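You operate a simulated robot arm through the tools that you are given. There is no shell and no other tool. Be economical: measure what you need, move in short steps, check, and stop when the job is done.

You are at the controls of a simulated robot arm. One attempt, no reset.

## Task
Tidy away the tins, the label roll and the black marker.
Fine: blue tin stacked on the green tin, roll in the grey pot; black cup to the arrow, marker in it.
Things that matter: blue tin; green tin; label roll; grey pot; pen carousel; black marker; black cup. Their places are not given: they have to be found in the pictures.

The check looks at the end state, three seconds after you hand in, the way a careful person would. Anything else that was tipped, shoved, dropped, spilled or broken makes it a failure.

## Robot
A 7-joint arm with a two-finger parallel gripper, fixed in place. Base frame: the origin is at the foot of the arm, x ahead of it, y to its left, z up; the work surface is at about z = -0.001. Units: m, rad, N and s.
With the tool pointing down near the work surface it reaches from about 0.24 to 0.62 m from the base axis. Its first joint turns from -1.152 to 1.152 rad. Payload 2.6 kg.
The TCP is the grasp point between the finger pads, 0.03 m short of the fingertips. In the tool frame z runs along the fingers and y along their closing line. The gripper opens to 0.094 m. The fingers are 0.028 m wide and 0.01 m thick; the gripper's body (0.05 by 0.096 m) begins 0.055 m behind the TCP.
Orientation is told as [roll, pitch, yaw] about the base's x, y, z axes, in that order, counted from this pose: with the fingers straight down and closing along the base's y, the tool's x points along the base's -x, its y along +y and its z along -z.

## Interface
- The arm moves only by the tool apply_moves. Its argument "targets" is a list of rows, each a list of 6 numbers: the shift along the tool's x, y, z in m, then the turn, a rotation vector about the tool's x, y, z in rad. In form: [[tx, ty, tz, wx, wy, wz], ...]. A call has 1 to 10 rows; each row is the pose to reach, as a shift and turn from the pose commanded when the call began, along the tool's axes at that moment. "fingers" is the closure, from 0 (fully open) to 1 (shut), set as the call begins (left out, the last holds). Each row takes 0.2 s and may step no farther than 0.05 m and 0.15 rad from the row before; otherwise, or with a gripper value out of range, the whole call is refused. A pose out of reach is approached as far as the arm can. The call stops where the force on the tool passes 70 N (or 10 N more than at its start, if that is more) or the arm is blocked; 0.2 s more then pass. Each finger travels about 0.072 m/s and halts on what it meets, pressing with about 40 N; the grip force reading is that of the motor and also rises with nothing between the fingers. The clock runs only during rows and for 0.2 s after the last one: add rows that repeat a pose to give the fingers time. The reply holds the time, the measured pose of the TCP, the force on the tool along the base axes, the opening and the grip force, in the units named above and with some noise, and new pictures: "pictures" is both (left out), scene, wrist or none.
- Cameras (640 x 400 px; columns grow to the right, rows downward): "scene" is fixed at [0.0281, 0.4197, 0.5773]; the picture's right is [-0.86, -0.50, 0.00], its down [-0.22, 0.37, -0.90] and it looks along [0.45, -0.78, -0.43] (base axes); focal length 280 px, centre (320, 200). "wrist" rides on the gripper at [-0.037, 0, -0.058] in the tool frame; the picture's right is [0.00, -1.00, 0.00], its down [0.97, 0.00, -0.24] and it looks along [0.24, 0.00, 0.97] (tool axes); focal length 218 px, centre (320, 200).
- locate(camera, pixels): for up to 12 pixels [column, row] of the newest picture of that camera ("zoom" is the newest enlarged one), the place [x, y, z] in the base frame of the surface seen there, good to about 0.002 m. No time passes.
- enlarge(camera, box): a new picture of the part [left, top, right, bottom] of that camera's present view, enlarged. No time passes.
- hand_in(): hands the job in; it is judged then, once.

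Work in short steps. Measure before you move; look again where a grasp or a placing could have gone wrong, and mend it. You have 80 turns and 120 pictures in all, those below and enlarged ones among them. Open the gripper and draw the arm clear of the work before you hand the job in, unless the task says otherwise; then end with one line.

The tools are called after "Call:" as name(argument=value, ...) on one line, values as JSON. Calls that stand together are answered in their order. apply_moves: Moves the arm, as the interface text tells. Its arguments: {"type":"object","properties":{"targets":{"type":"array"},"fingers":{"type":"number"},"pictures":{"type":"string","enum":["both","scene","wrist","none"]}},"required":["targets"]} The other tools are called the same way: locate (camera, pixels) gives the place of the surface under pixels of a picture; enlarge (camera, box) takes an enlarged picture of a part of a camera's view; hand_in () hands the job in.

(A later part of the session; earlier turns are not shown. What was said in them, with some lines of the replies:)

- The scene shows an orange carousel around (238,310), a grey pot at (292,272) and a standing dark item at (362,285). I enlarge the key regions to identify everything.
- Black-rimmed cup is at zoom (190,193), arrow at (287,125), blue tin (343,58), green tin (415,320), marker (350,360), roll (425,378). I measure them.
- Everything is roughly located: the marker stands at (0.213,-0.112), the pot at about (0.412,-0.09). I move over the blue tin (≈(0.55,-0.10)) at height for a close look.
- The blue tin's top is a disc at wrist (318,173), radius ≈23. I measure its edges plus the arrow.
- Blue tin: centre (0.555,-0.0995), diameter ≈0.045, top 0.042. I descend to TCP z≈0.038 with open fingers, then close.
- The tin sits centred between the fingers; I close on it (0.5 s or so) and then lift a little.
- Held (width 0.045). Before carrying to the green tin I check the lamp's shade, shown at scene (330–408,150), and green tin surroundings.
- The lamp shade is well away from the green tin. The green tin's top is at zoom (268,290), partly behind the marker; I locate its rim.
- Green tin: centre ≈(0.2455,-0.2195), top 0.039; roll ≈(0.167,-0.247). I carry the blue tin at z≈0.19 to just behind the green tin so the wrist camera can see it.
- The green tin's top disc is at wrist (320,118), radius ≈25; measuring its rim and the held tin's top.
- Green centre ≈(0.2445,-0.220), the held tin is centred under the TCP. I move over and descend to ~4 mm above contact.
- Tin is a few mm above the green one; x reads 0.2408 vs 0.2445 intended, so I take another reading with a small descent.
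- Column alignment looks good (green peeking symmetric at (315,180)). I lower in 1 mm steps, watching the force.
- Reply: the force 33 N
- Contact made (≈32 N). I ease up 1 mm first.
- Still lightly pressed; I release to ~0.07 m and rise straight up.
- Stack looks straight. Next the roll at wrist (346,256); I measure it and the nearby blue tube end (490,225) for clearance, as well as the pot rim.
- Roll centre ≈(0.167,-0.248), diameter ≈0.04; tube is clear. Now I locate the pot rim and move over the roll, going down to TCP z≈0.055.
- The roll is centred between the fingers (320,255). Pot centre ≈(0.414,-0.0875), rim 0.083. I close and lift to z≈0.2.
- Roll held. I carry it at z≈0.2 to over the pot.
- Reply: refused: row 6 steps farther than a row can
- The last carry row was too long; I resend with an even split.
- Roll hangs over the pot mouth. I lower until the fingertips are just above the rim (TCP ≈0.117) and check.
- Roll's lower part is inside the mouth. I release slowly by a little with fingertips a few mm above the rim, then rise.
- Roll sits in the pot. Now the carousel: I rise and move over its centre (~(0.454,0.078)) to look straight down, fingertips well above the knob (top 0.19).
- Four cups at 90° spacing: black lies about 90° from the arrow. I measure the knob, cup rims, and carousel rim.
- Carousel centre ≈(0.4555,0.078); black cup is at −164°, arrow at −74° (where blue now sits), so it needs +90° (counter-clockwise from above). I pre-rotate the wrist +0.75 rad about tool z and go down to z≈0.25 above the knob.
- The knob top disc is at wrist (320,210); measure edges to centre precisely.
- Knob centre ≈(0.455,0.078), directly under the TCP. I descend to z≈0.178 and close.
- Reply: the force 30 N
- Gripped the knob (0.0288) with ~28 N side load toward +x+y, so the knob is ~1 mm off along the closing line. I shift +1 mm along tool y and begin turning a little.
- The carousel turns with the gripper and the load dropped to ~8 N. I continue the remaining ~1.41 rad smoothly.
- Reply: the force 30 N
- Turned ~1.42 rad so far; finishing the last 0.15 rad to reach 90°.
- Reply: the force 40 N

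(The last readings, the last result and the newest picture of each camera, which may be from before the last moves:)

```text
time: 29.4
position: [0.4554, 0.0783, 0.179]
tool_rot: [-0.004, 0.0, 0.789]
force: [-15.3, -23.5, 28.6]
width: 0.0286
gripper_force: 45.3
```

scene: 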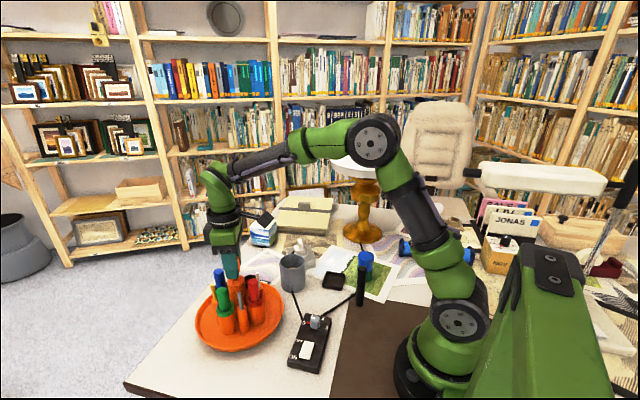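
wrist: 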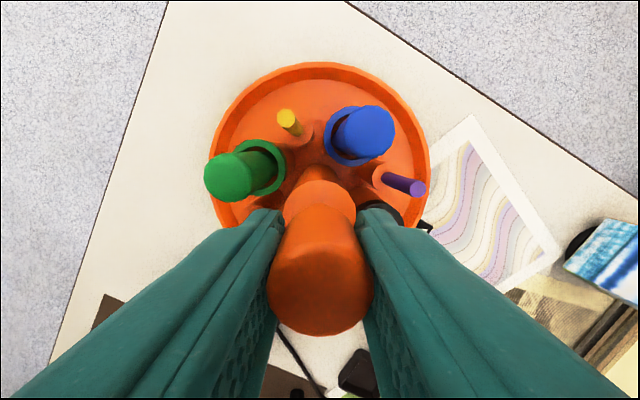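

Turned 90°. I open to ~0.056 m, rise clear, then unwind the wrist partially to look from above.

Call:
apply_moves(targets=[[0, 0, 0, 0, 0, 0], [0, 0, 0, 0, 0, 0], [0, 0, -0.03, 0, 0, 0], [0, 0, -0.07, 0, 0, 0], [0, 0, -0.11, 0, 0, 0.13], [0, 0, -0.15, 0, 0, 0.26], [0, 0, -0.18, 0, 0, 0.39], [0, 0, -0.18, 0, 0, 0.52], [0, 0, -0.18, 0, 0, 0.65], [0, 0, -0.18, 0, 0, 0.78]], fingers=0.4)

Call:
enlarge(camera="wrist", box=[240, 80, 410, 230])

Call:
enlarge(camera="scene", box=[185, 235, 305, 355])

```text
time: 31.6
position: [0.4551, 0.0801, 0.3573]
tool_rot: [-0.001, 0.0, 0.008]
force: [0.0, 0.0, 0.1]
width: 0.0564
gripper_force: 0.0
```

scene: 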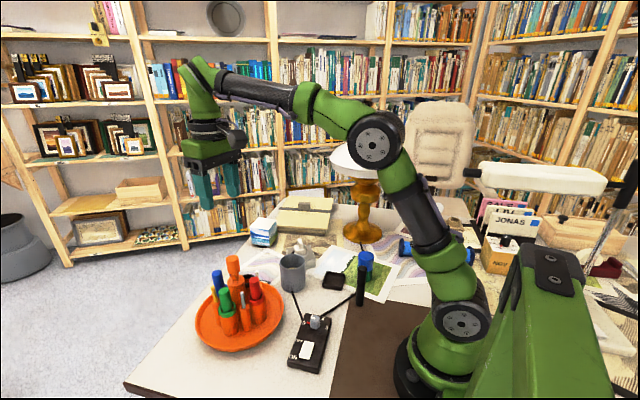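
wrist: 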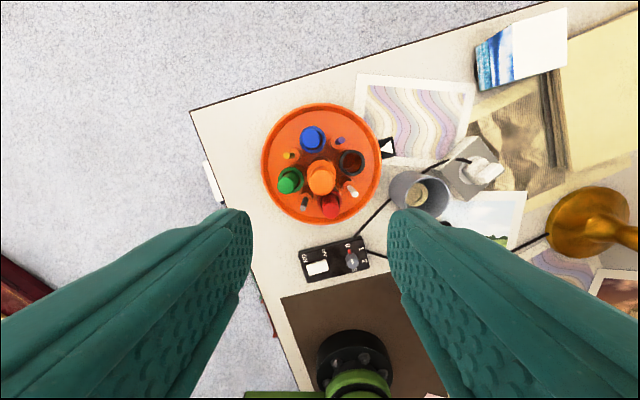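

```text
2.67 times, centred on (325, 155) of wrist
```

zoom: 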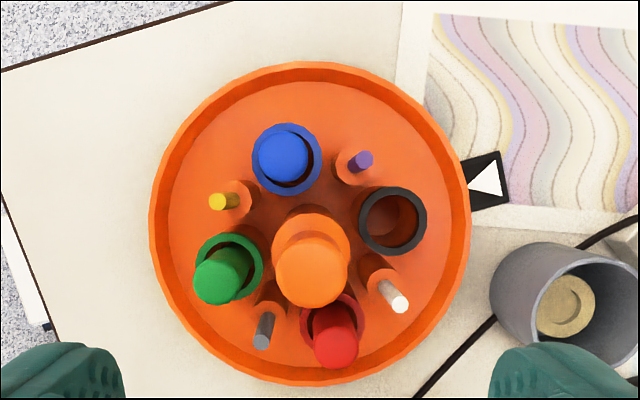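

```text
3.33 times, centred on (245, 295) of scene
```

zoom: 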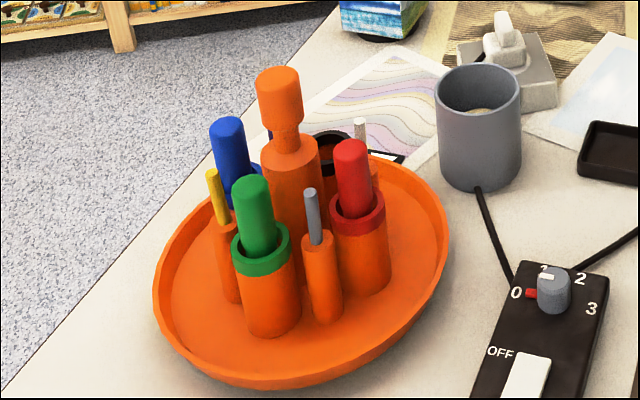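

Black cup now faces the arrow at zoom (393,220) vs. arrow (487,180). I verify numerically in the wrist view and measure the cup for insertion.

Call:
locate(camera="wrist", pixels=[[340, 162], [364, 162], [351, 151], [352, 174], [352, 163], [350, 155], [347, 161], [320, 104], [321, 223], [263, 165], [387, 146]])

Call:
enlarge(camera="wrist", box=[320, 130, 400, 190])

```text
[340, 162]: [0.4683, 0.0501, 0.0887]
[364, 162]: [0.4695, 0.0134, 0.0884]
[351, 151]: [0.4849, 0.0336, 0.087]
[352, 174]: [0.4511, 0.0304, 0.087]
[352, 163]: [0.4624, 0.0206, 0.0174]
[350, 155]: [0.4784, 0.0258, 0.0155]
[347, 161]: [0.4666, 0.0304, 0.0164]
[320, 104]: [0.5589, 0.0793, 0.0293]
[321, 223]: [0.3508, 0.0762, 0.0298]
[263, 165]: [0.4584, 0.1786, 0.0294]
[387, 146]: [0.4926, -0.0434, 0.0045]
```

```text
6.67 times, centred on (360, 160) of wrist
```

zoom: 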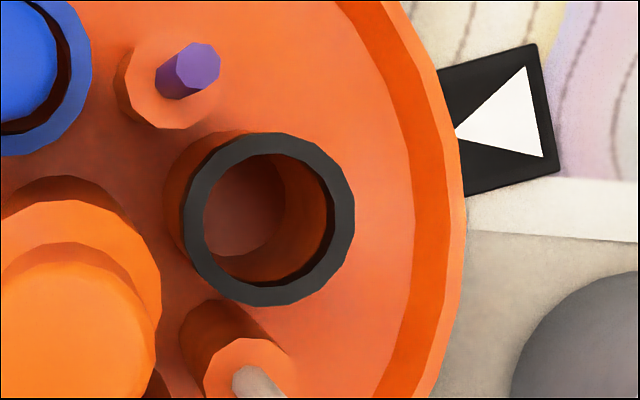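

Black cup is centred at (0.468,0.032): direction −74.2° vs arrow −74.3° — aligned. Now I head for the marker near (0.213,-0.112), staying high (z≈0.26).

Call:
apply_moves(targets=[[0.025, -0.025, 0, 0, 0, 0], [0.05, -0.05, 0, 0, 0, 0], [0.075, -0.075, 0, 0, 0, 0], [0.1, -0.1, 0, 0, 0, 0], [0.13, -0.125, 0.02, 0, 0, 0], [0.16, -0.15, 0.04, 0, 0, 0], [0.19, -0.175, 0.06, 0, 0, 0], [0.225, -0.19, 0.08, 0, 0, 0], [0.23, -0.19, 0.1, 0, 0, 0], [0.23, -0.19, 0.1, 0, 0, 0]])

```text
time: 33.8
position: [0.2267, -0.1159, 0.2575]
tool_rot: [0.0, 0.0, 0.01]
force: [-0.3, 0.3, -0.3]
width: 0.0565
gripper_force: 0.0
```

scene: 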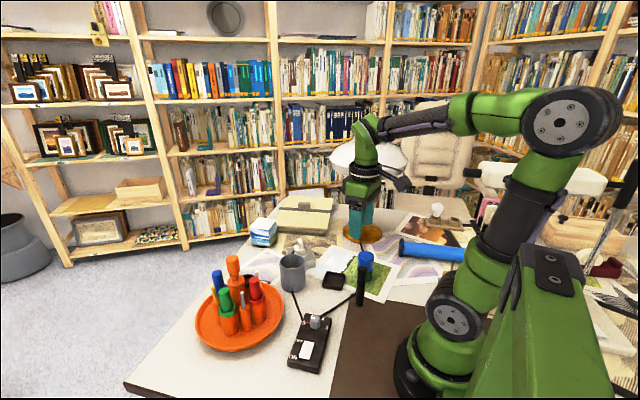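
wrist: 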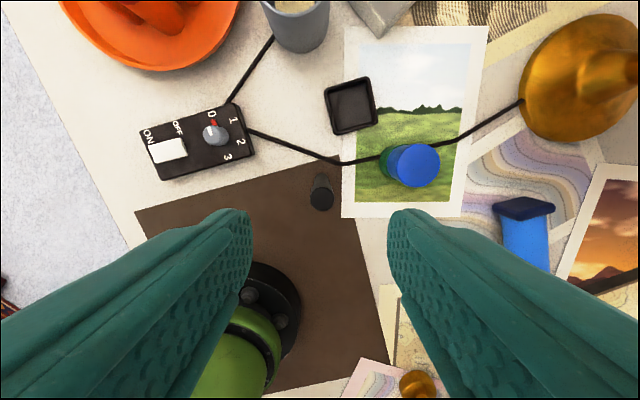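

Marker top at wrist (321,200). I measure it closely.

Call:
enlarge(camera="wrist", box=[290, 160, 350, 220])

Call:
locate(camera="wrist", pixels=[[321, 200], [312, 200], [331, 200], [321, 192], [321, 208], [316, 178]])

```text
6.67 times, centred on (320, 190) of wrist
```

zoom: 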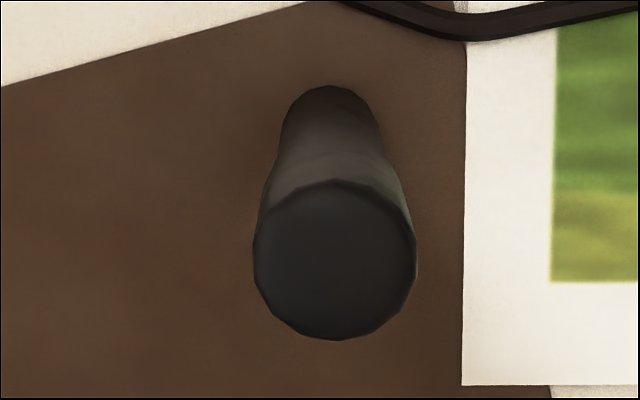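

```text
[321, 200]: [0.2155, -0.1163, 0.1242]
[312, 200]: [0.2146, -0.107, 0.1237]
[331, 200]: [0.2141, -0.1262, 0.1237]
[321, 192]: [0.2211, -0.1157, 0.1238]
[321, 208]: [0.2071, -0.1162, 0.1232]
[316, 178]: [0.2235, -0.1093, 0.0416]
```

Marker top ≈(0.216,-0.117,0.124), diameter ≈0.021; it is ~10 mm nearer and 2 mm to the side of the TCP. I descend to TCP z≈0.125 around its upper end.

Call:
apply_moves(targets=[[0.0105, -0.002, 0.03, 0, 0, 0], [0.0105, -0.002, 0.07, 0, 0, 0], [0.0105, -0.002, 0.105, 0, 0, 0], [0.0105, -0.002, 0.132, 0, 0, 0], [0.0105, -0.002, 0.132, 0, 0, 0]])

Call:
enlarge(camera="scene", box=[320, 240, 400, 320])

```text
time: 35.0
position: [0.22, -0.1161, 0.1218]
tool_rot: [0.0, 0.0, 0.009]
force: [0.4, -0.2, 0.2]
width: 0.0564
gripper_force: 0.0
```

scene: 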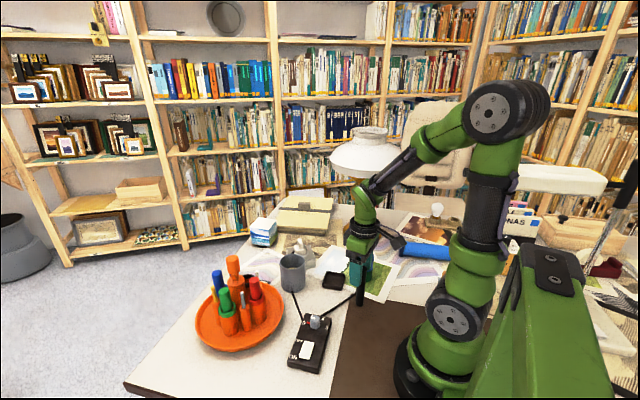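
wrist: 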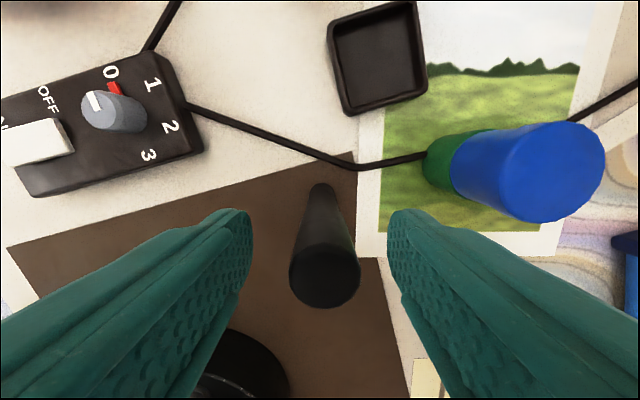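

```text
5.00 times, centred on (360, 280) of scene
```

zoom: 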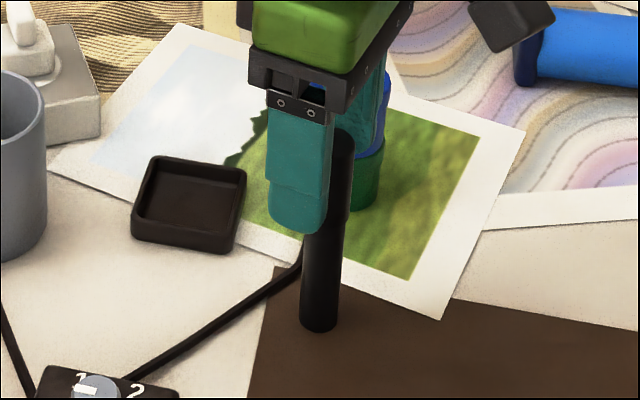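

Marker is between the pads (disc at (325,275), expected TCP row 274). I shift 1.5 mm to centre, and close.

Call:
apply_moves(targets=[[0, -0.0015, 0, 0, 0, 0], [0, -0.0015, 0, 0, 0, 0]], pictures="none")

Call:
apply_moves(targets=[[0, 0, 0, 0, 0, 0], [0, 0, 0, 0, 0, 0], [0, 0, 0, 0, 0, 0], [0, 0, -0.02, 0, 0, 0], [0, 0, -0.04, 0, 0, 0], [0, 0, -0.04, 0, 0, 0]], fingers=1)

Call:
enlarge(camera="scene", box=[320, 220, 400, 320])

```text
time: 35.6
position: [0.217, -0.1176, 0.1228]
tool_rot: [0.001, 0.001, 0.009]
force: [-0.1, 0.2, 0.5]
width: 0.0563
gripper_force: 0.0
```

```text
time: 37.0
position: [0.2166, -0.1161, 0.1648]
tool_rot: [-0.001, -0.001, 0.011]
force: [0.9, -0.2, -0.7]
width: 0.0217
gripper_force: 40.1
```

scene: 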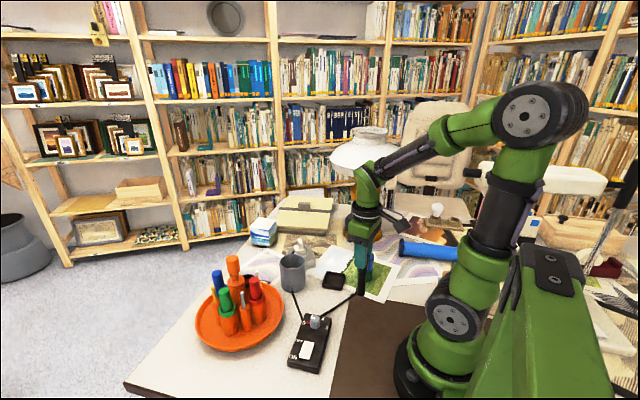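
wrist: 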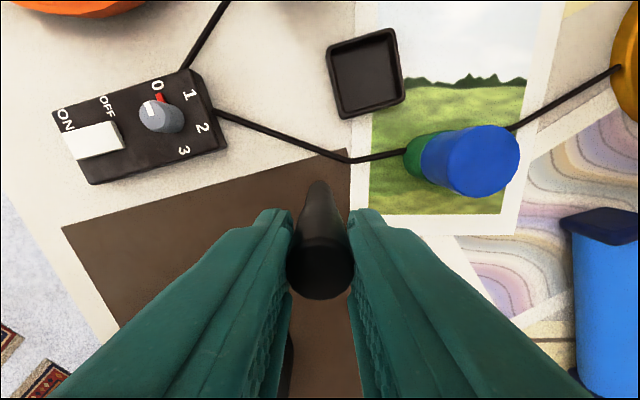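

```text
4.00 times, centred on (360, 270) of scene
```

zoom: 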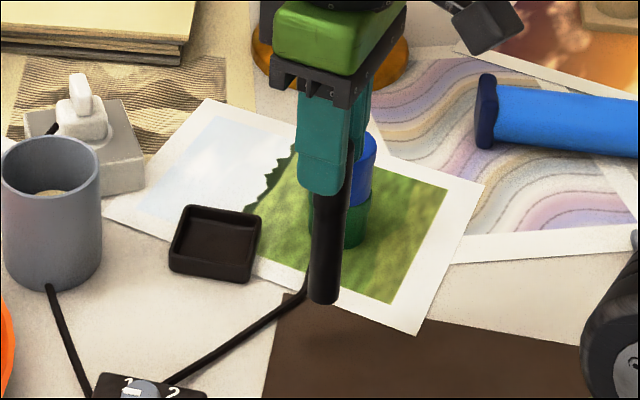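

Marker is held upright (width 0.0217, bottom ≈0.1225 below TCP). I rise and carry it high above the cup while turning the wrist +1.3 rad so that the fingers straddle tangentially.

Call:
apply_moves(targets=[[0, 0, -0.045, 0, 0, 0.13], [0, 0, -0.09, 0, 0, 0.26], [0, 0, -0.135, 0, 0, 0.39], [0, 0, -0.16, 0, 0, 0.52], [-0.042, 0.0243, -0.16, 0, 0, 0.65], [-0.084, 0.0485, -0.16, 0, 0, 0.78], [-0.126, 0.0728, -0.16, 0, 0, 0.91], [-0.168, 0.097, -0.16, 0, 0, 1.04], [-0.21, 0.1213, -0.16, 0, 0, 1.17], [-0.2523, 0.1456, -0.16, 0, 0, 1.3]], fingers=1)

```text
time: 39.2
position: [0.4707, 0.0315, 0.3254]
tool_rot: [-0.001, 0.0, -1.291]
force: [-0.5, -0.5, 1.1]
width: 0.0211
gripper_force: 40.4
```

scene: 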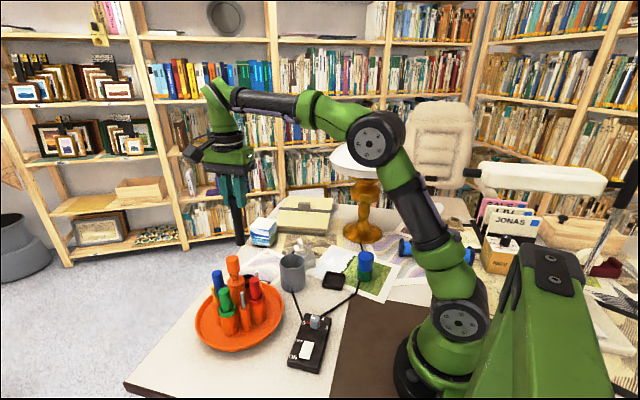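
wrist: 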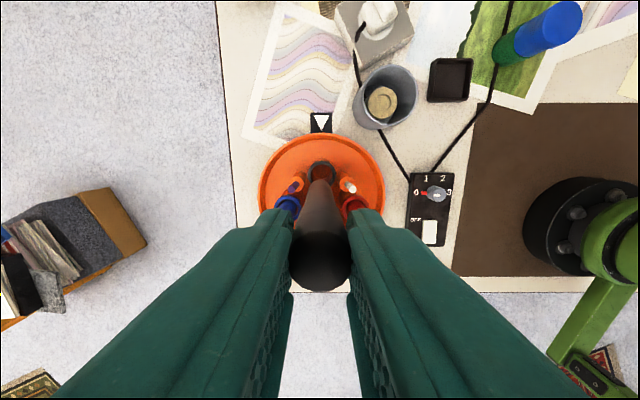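

The arrow and cup line up at column ≈321. I enlarge to judge the cup's position relative to the marker.

Call:
enlarge(camera="wrist", box=[270, 110, 370, 210])

Call:
locate(camera="wrist", pixels=[[308, 168], [335, 168], [321, 163], [347, 183], [296, 185], [321, 122], [321, 190]])

```text
4.00 times, centred on (320, 160) of wrist
```

zoom: 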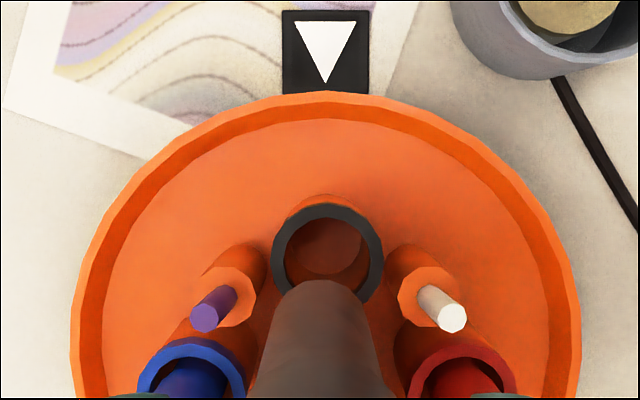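

```text
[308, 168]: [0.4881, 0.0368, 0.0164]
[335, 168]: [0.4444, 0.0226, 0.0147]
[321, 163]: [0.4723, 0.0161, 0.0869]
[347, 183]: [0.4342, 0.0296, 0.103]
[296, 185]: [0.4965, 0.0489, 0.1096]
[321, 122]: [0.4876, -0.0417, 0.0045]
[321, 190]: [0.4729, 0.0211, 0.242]
```

Cup centre is ~2 mm to tool −y and ~1 mm to tool +x of the TCP. I correct this and lower so the marker's bottom is ~0.04 above the rim, then check the tilt.

Call:
apply_moves(targets=[[0.001, -0.002, 0, 0, 0, 0], [0.001, -0.002, 0.04, 0, 0, 0], [0.001, -0.002, 0.072, 0, 0, 0], [0.001, -0.002, 0.072, 0, 0, 0]], fingers=1)

Call:
enlarge(camera="wrist", box=[250, 120, 390, 300])

Call:
enlarge(camera="scene", box=[200, 210, 300, 310])

Call:
locate(camera="wrist", pixels=[[321, 250], [295, 255], [347, 255], [321, 235], [321, 285], [321, 270]])

```text
time: 40.2
position: [0.4675, 0.0329, 0.254]
tool_rot: [0.0, 0.001, -1.291]
force: [0.2, 0.3, -0.6]
width: 0.0211
gripper_force: 39.8
```

scene: 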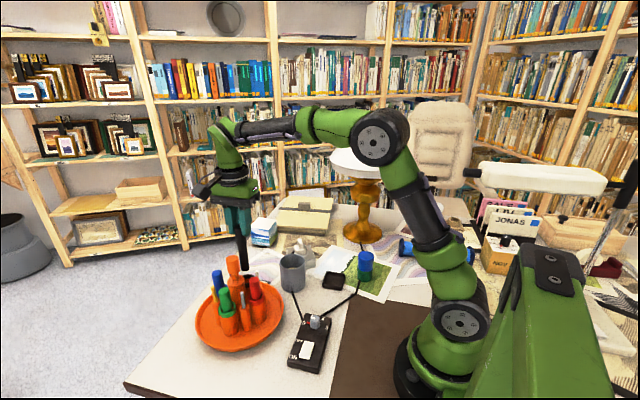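
wrist: 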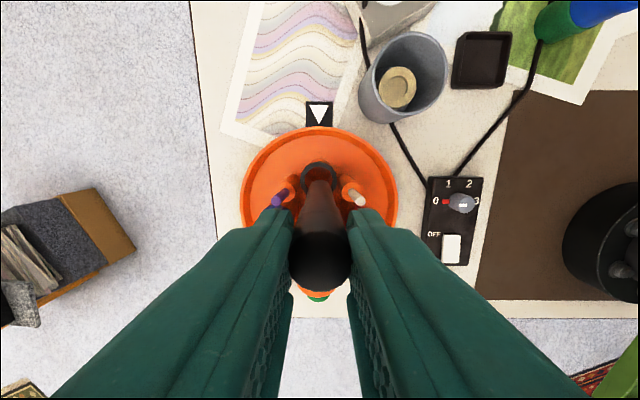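

```text
2.22 times, centred on (320, 210) of wrist
```

zoom: 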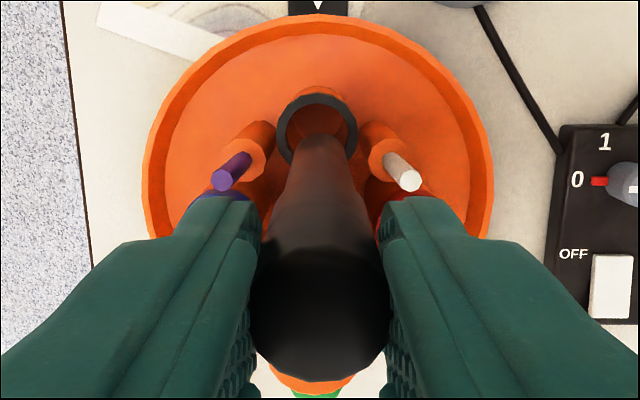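

```text
4.00 times, centred on (250, 260) of scene
```

zoom: 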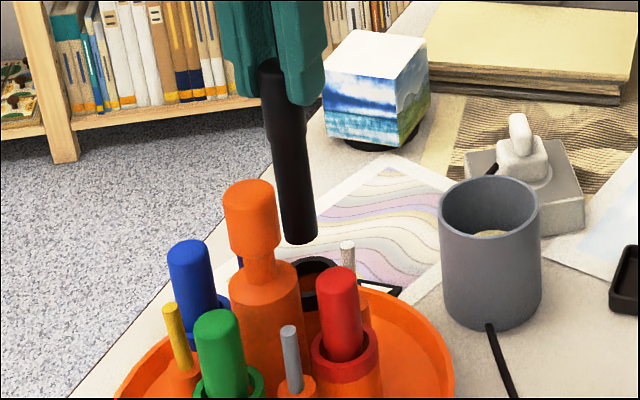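

```text
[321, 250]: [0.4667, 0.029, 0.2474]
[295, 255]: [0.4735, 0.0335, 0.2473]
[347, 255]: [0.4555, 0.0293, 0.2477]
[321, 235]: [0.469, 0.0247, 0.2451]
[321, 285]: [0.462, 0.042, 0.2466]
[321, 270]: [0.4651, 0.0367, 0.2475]
```

Marker is hanging vertically on the TCP axis (top at z≈0.247). The ring appears slightly left/outward of it; I zoom in on the ring for a finer offset.

Call:
enlarge(camera="wrist", box=[295, 155, 345, 205])

Call:
locate(camera="wrist", pixels=[[302, 178], [335, 178], [319, 163], [308, 169], [330, 169], [306, 190], [333, 190]])

```text
8.00 times, centred on (320, 180) of wrist
```

zoom: 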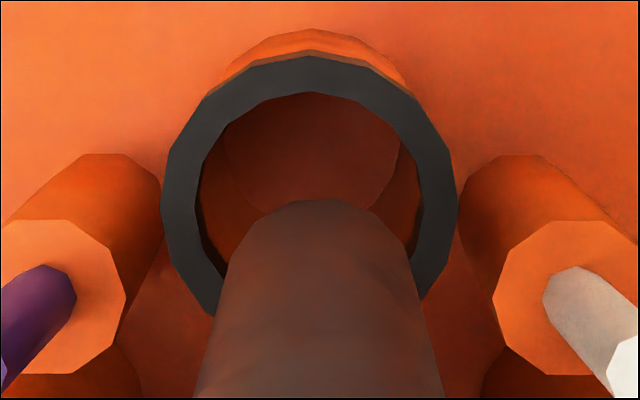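

```text
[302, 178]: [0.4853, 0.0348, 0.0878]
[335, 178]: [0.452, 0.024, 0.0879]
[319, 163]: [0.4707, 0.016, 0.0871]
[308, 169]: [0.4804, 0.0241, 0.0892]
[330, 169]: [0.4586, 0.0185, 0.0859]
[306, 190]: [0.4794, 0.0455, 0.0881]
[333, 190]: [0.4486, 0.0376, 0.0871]
```

Ring centre is ~1.4 mm to tool +y and ~1.5 mm to tool −x of the marker axis. I correct and lower 25 mm to just above the rim for a final check.

Call:
apply_moves(targets=[[-0.0015, 0.0014, 0, 0, 0, 0], [-0.0015, 0.0014, 0.025, 0, 0, 0], [-0.0015, 0.0014, 0.025, 0, 0, 0]], fingers=1, pictures="none")

Call:
enlarge(camera="wrist", box=[295, 155, 345, 205])

Call:
enlarge(camera="scene", box=[225, 230, 285, 290])

```text
time: 41.0
position: [0.4671, 0.0325, 0.2297]
tool_rot: [0.0, 0.001, -1.289]
force: [-0.1, 0.1, -0.6]
width: 0.0209
gripper_force: 40.0
```

```text
8.00 times, centred on (320, 180) of wrist
```

zoom: 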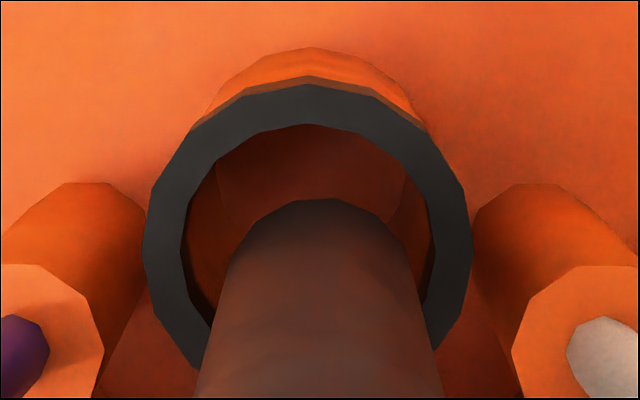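

```text
6.67 times, centred on (255, 260) of scene
```

zoom: 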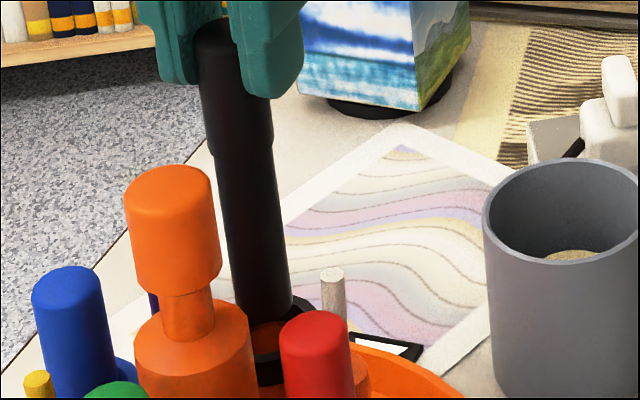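

Marker bottom lies inside the ring opening with several mm of play. I trim 1–1.5 mm more and lower 35 mm into the cup, checking the force.

Call:
apply_moves(targets=[[-0.001, 0.0015, 0, 0, 0, 0], [-0.001, 0.0015, 0.01, 0, 0, 0], [-0.001, 0.0015, 0.02, 0, 0, 0], [-0.001, 0.0015, 0.03, 0, 0, 0], [-0.001, 0.0015, 0.035, 0, 0, 0]], fingers=1, pictures="none")

Call:
enlarge(camera="wrist", box=[290, 150, 350, 210])

Call:
enlarge(camera="scene", box=[215, 230, 285, 300])

```text
time: 42.2
position: [0.4689, 0.0299, 0.1956]
tool_rot: [0.0, 0.0, -1.287]
force: [0.1, -0.2, -0.4]
width: 0.0211
gripper_force: 39.8
```

```text
6.67 times, centred on (320, 180) of wrist
```

zoom: 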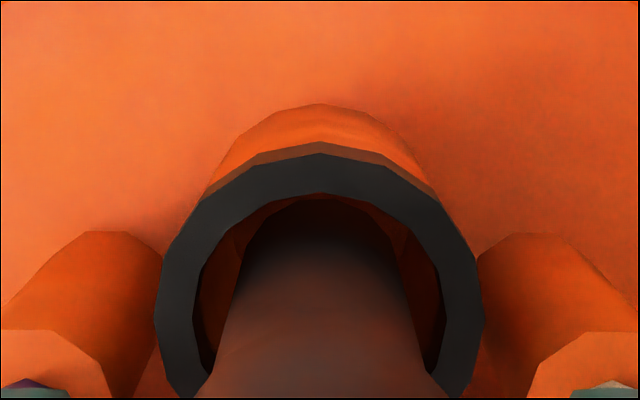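

```text
5.71 times, centred on (250, 265) of scene
```

zoom: 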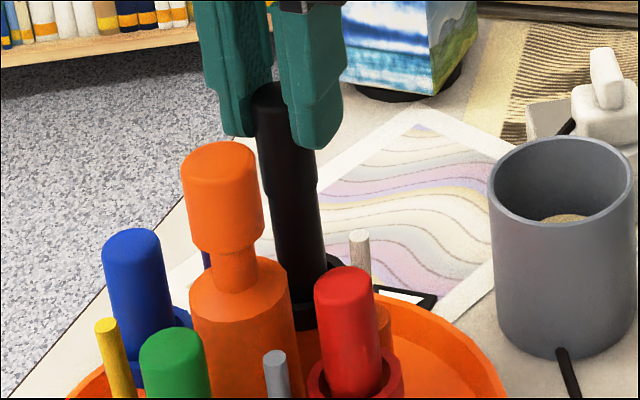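

The marker is centred in the ring with no contact force. I continue down 44 mm slowly.

Call:
apply_moves(targets=[[0, 0, 0.01, 0, 0, 0], [0, 0, 0.02, 0, 0, 0], [0, 0, 0.03, 0, 0, 0], [0, 0, 0.038, 0, 0, 0], [0, 0, 0.044, 0, 0, 0], [0, 0, 0.044, 0, 0, 0]], fingers=1, pictures="wrist")

Call:
enlarge(camera="scene", box=[205, 230, 285, 310])

```text
time: 43.6
position: [0.4682, 0.0308, 0.1491]
tool_rot: [-0.001, 0.0, -1.29]
force: [0.4, -0.3, -0.2]
width: 0.0207
gripper_force: 39.8
```

wrist: 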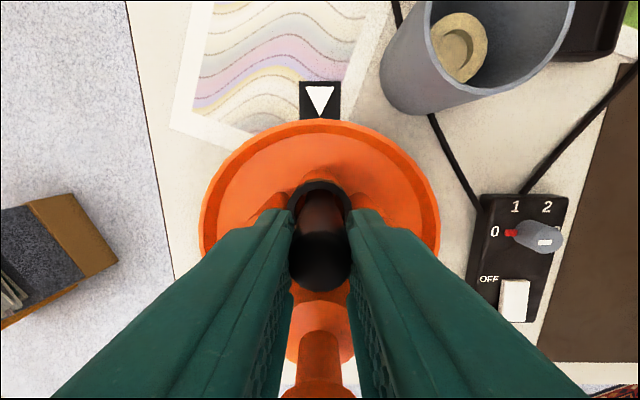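

```text
5.00 times, centred on (245, 270) of scene
```

zoom: 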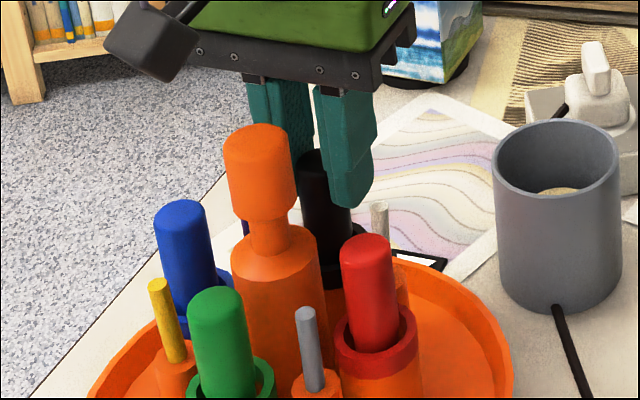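

Marker is nearly seated, no force. I open slightly (≈0.04 m) and rise straight up.

Call:
apply_moves(targets=[[0, 0, 0, 0, 0, 0], [0, 0, 0, 0, 0, 0], [0, 0, -0.02, 0, 0, 0], [0, 0, -0.06, 0, 0, 0], [0, 0, -0.1, 0, 0, 0], [0, 0, -0.14, 0, 0, 0], [0, 0, -0.18, 0, 0, 0], [0, 0, -0.21, 0, 0, 0], [0, 0, -0.21, 0, 0, 0]], fingers=0.55)

Call:
enlarge(camera="scene", box=[195, 230, 305, 340])

Call:
enlarge(camera="wrist", box=[250, 90, 390, 240])

```text
time: 45.6
position: [0.4683, 0.0333, 0.3608]
tool_rot: [0.001, -0.002, -1.288]
force: [-0.2, 0.2, -0.1]
width: 0.0424
gripper_force: 0.1
```

scene: 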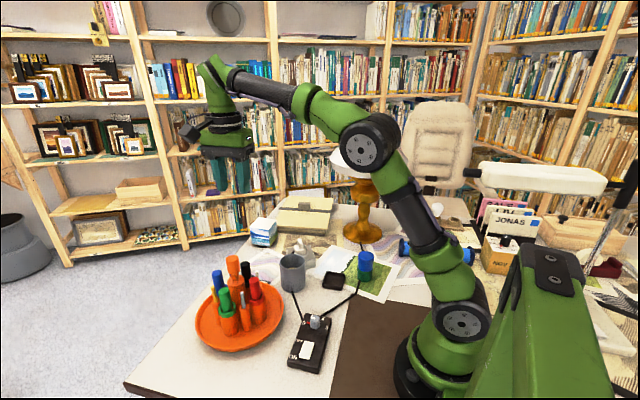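
wrist: 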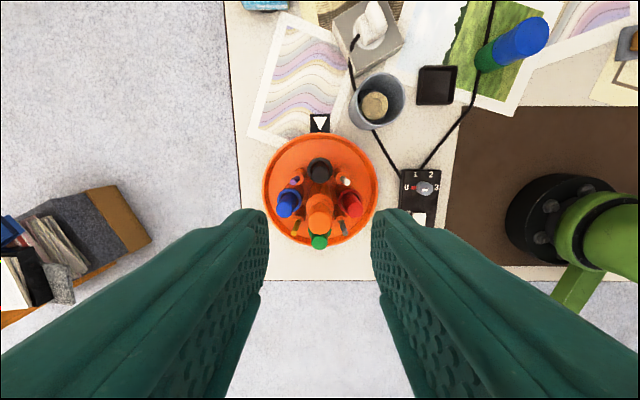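

```text
3.64 times, centred on (250, 285) of scene
```

zoom: 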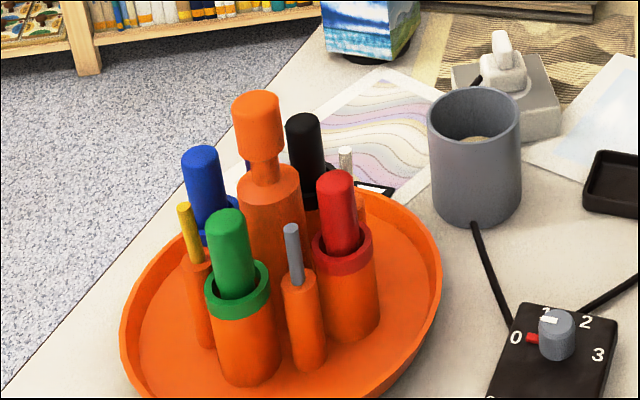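

```text
2.67 times, centred on (320, 165) of wrist
```

zoom: 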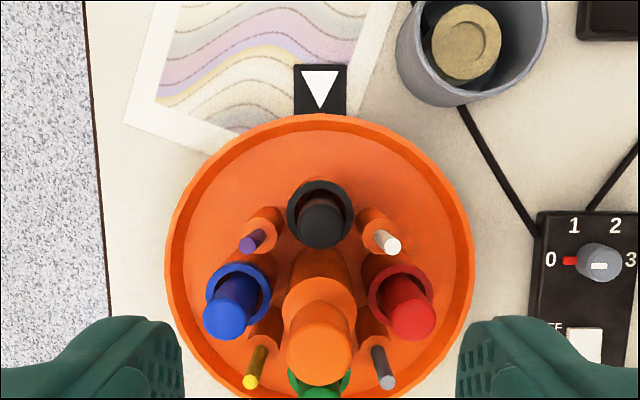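

Marker is in the black cup, facing the arrow; stack and roll look right. I open the gripper fully and draw the arm back and up, then check once more.

Call:
apply_moves(targets=[[-0.004, -0.035, -0.02, 0, 0, -0.13], [-0.008, -0.07, -0.04, 0, 0, -0.26], [-0.011, -0.107, -0.05, 0, 0, -0.39], [-0.011, -0.107, -0.05, 0, 0, -0.52], [-0.011, -0.107, -0.05, 0, 0, -0.65], [-0.011, -0.107, -0.05, 0, 0, -0.78]], fingers=0)

Call:
enlarge(camera="scene", box=[190, 220, 410, 370])

```text
time: 47.0
position: [0.3697, -0.0086, 0.41]
tool_rot: [0.0, -0.001, -0.505]
force: [0.5, 0.2, 0.3]
width: 0.0939
gripper_force: 0.1
```

scene: 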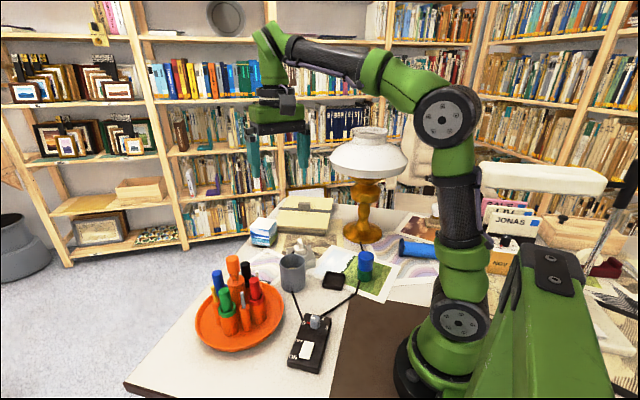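
wrist: 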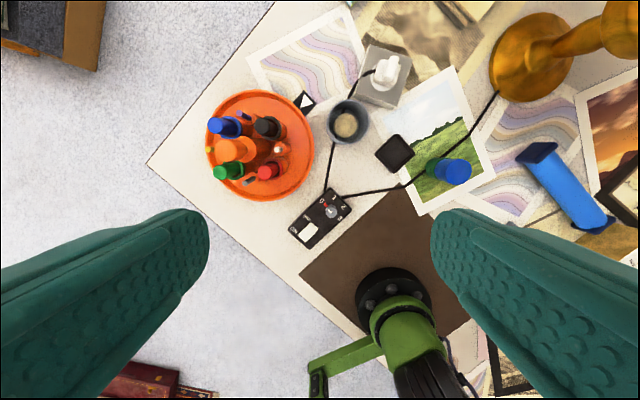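

```text
2.67 times, centred on (300, 295) of scene
```

zoom: 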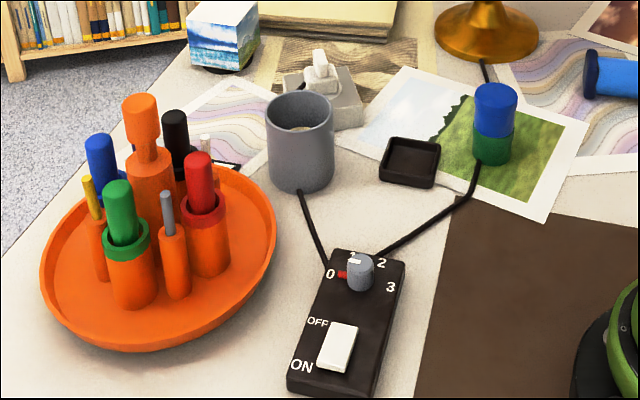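

Stack, roll in the pot, and marker in the black cup at the arrow all look right, and nothing else has moved. Handing in.

Call:
hand_in()

```text
The job is handed in.
```

I've handed the job in: the blue tin is on the green tin, the label roll is in the grey pot, and the black cup faces the arrow with the marker in it.
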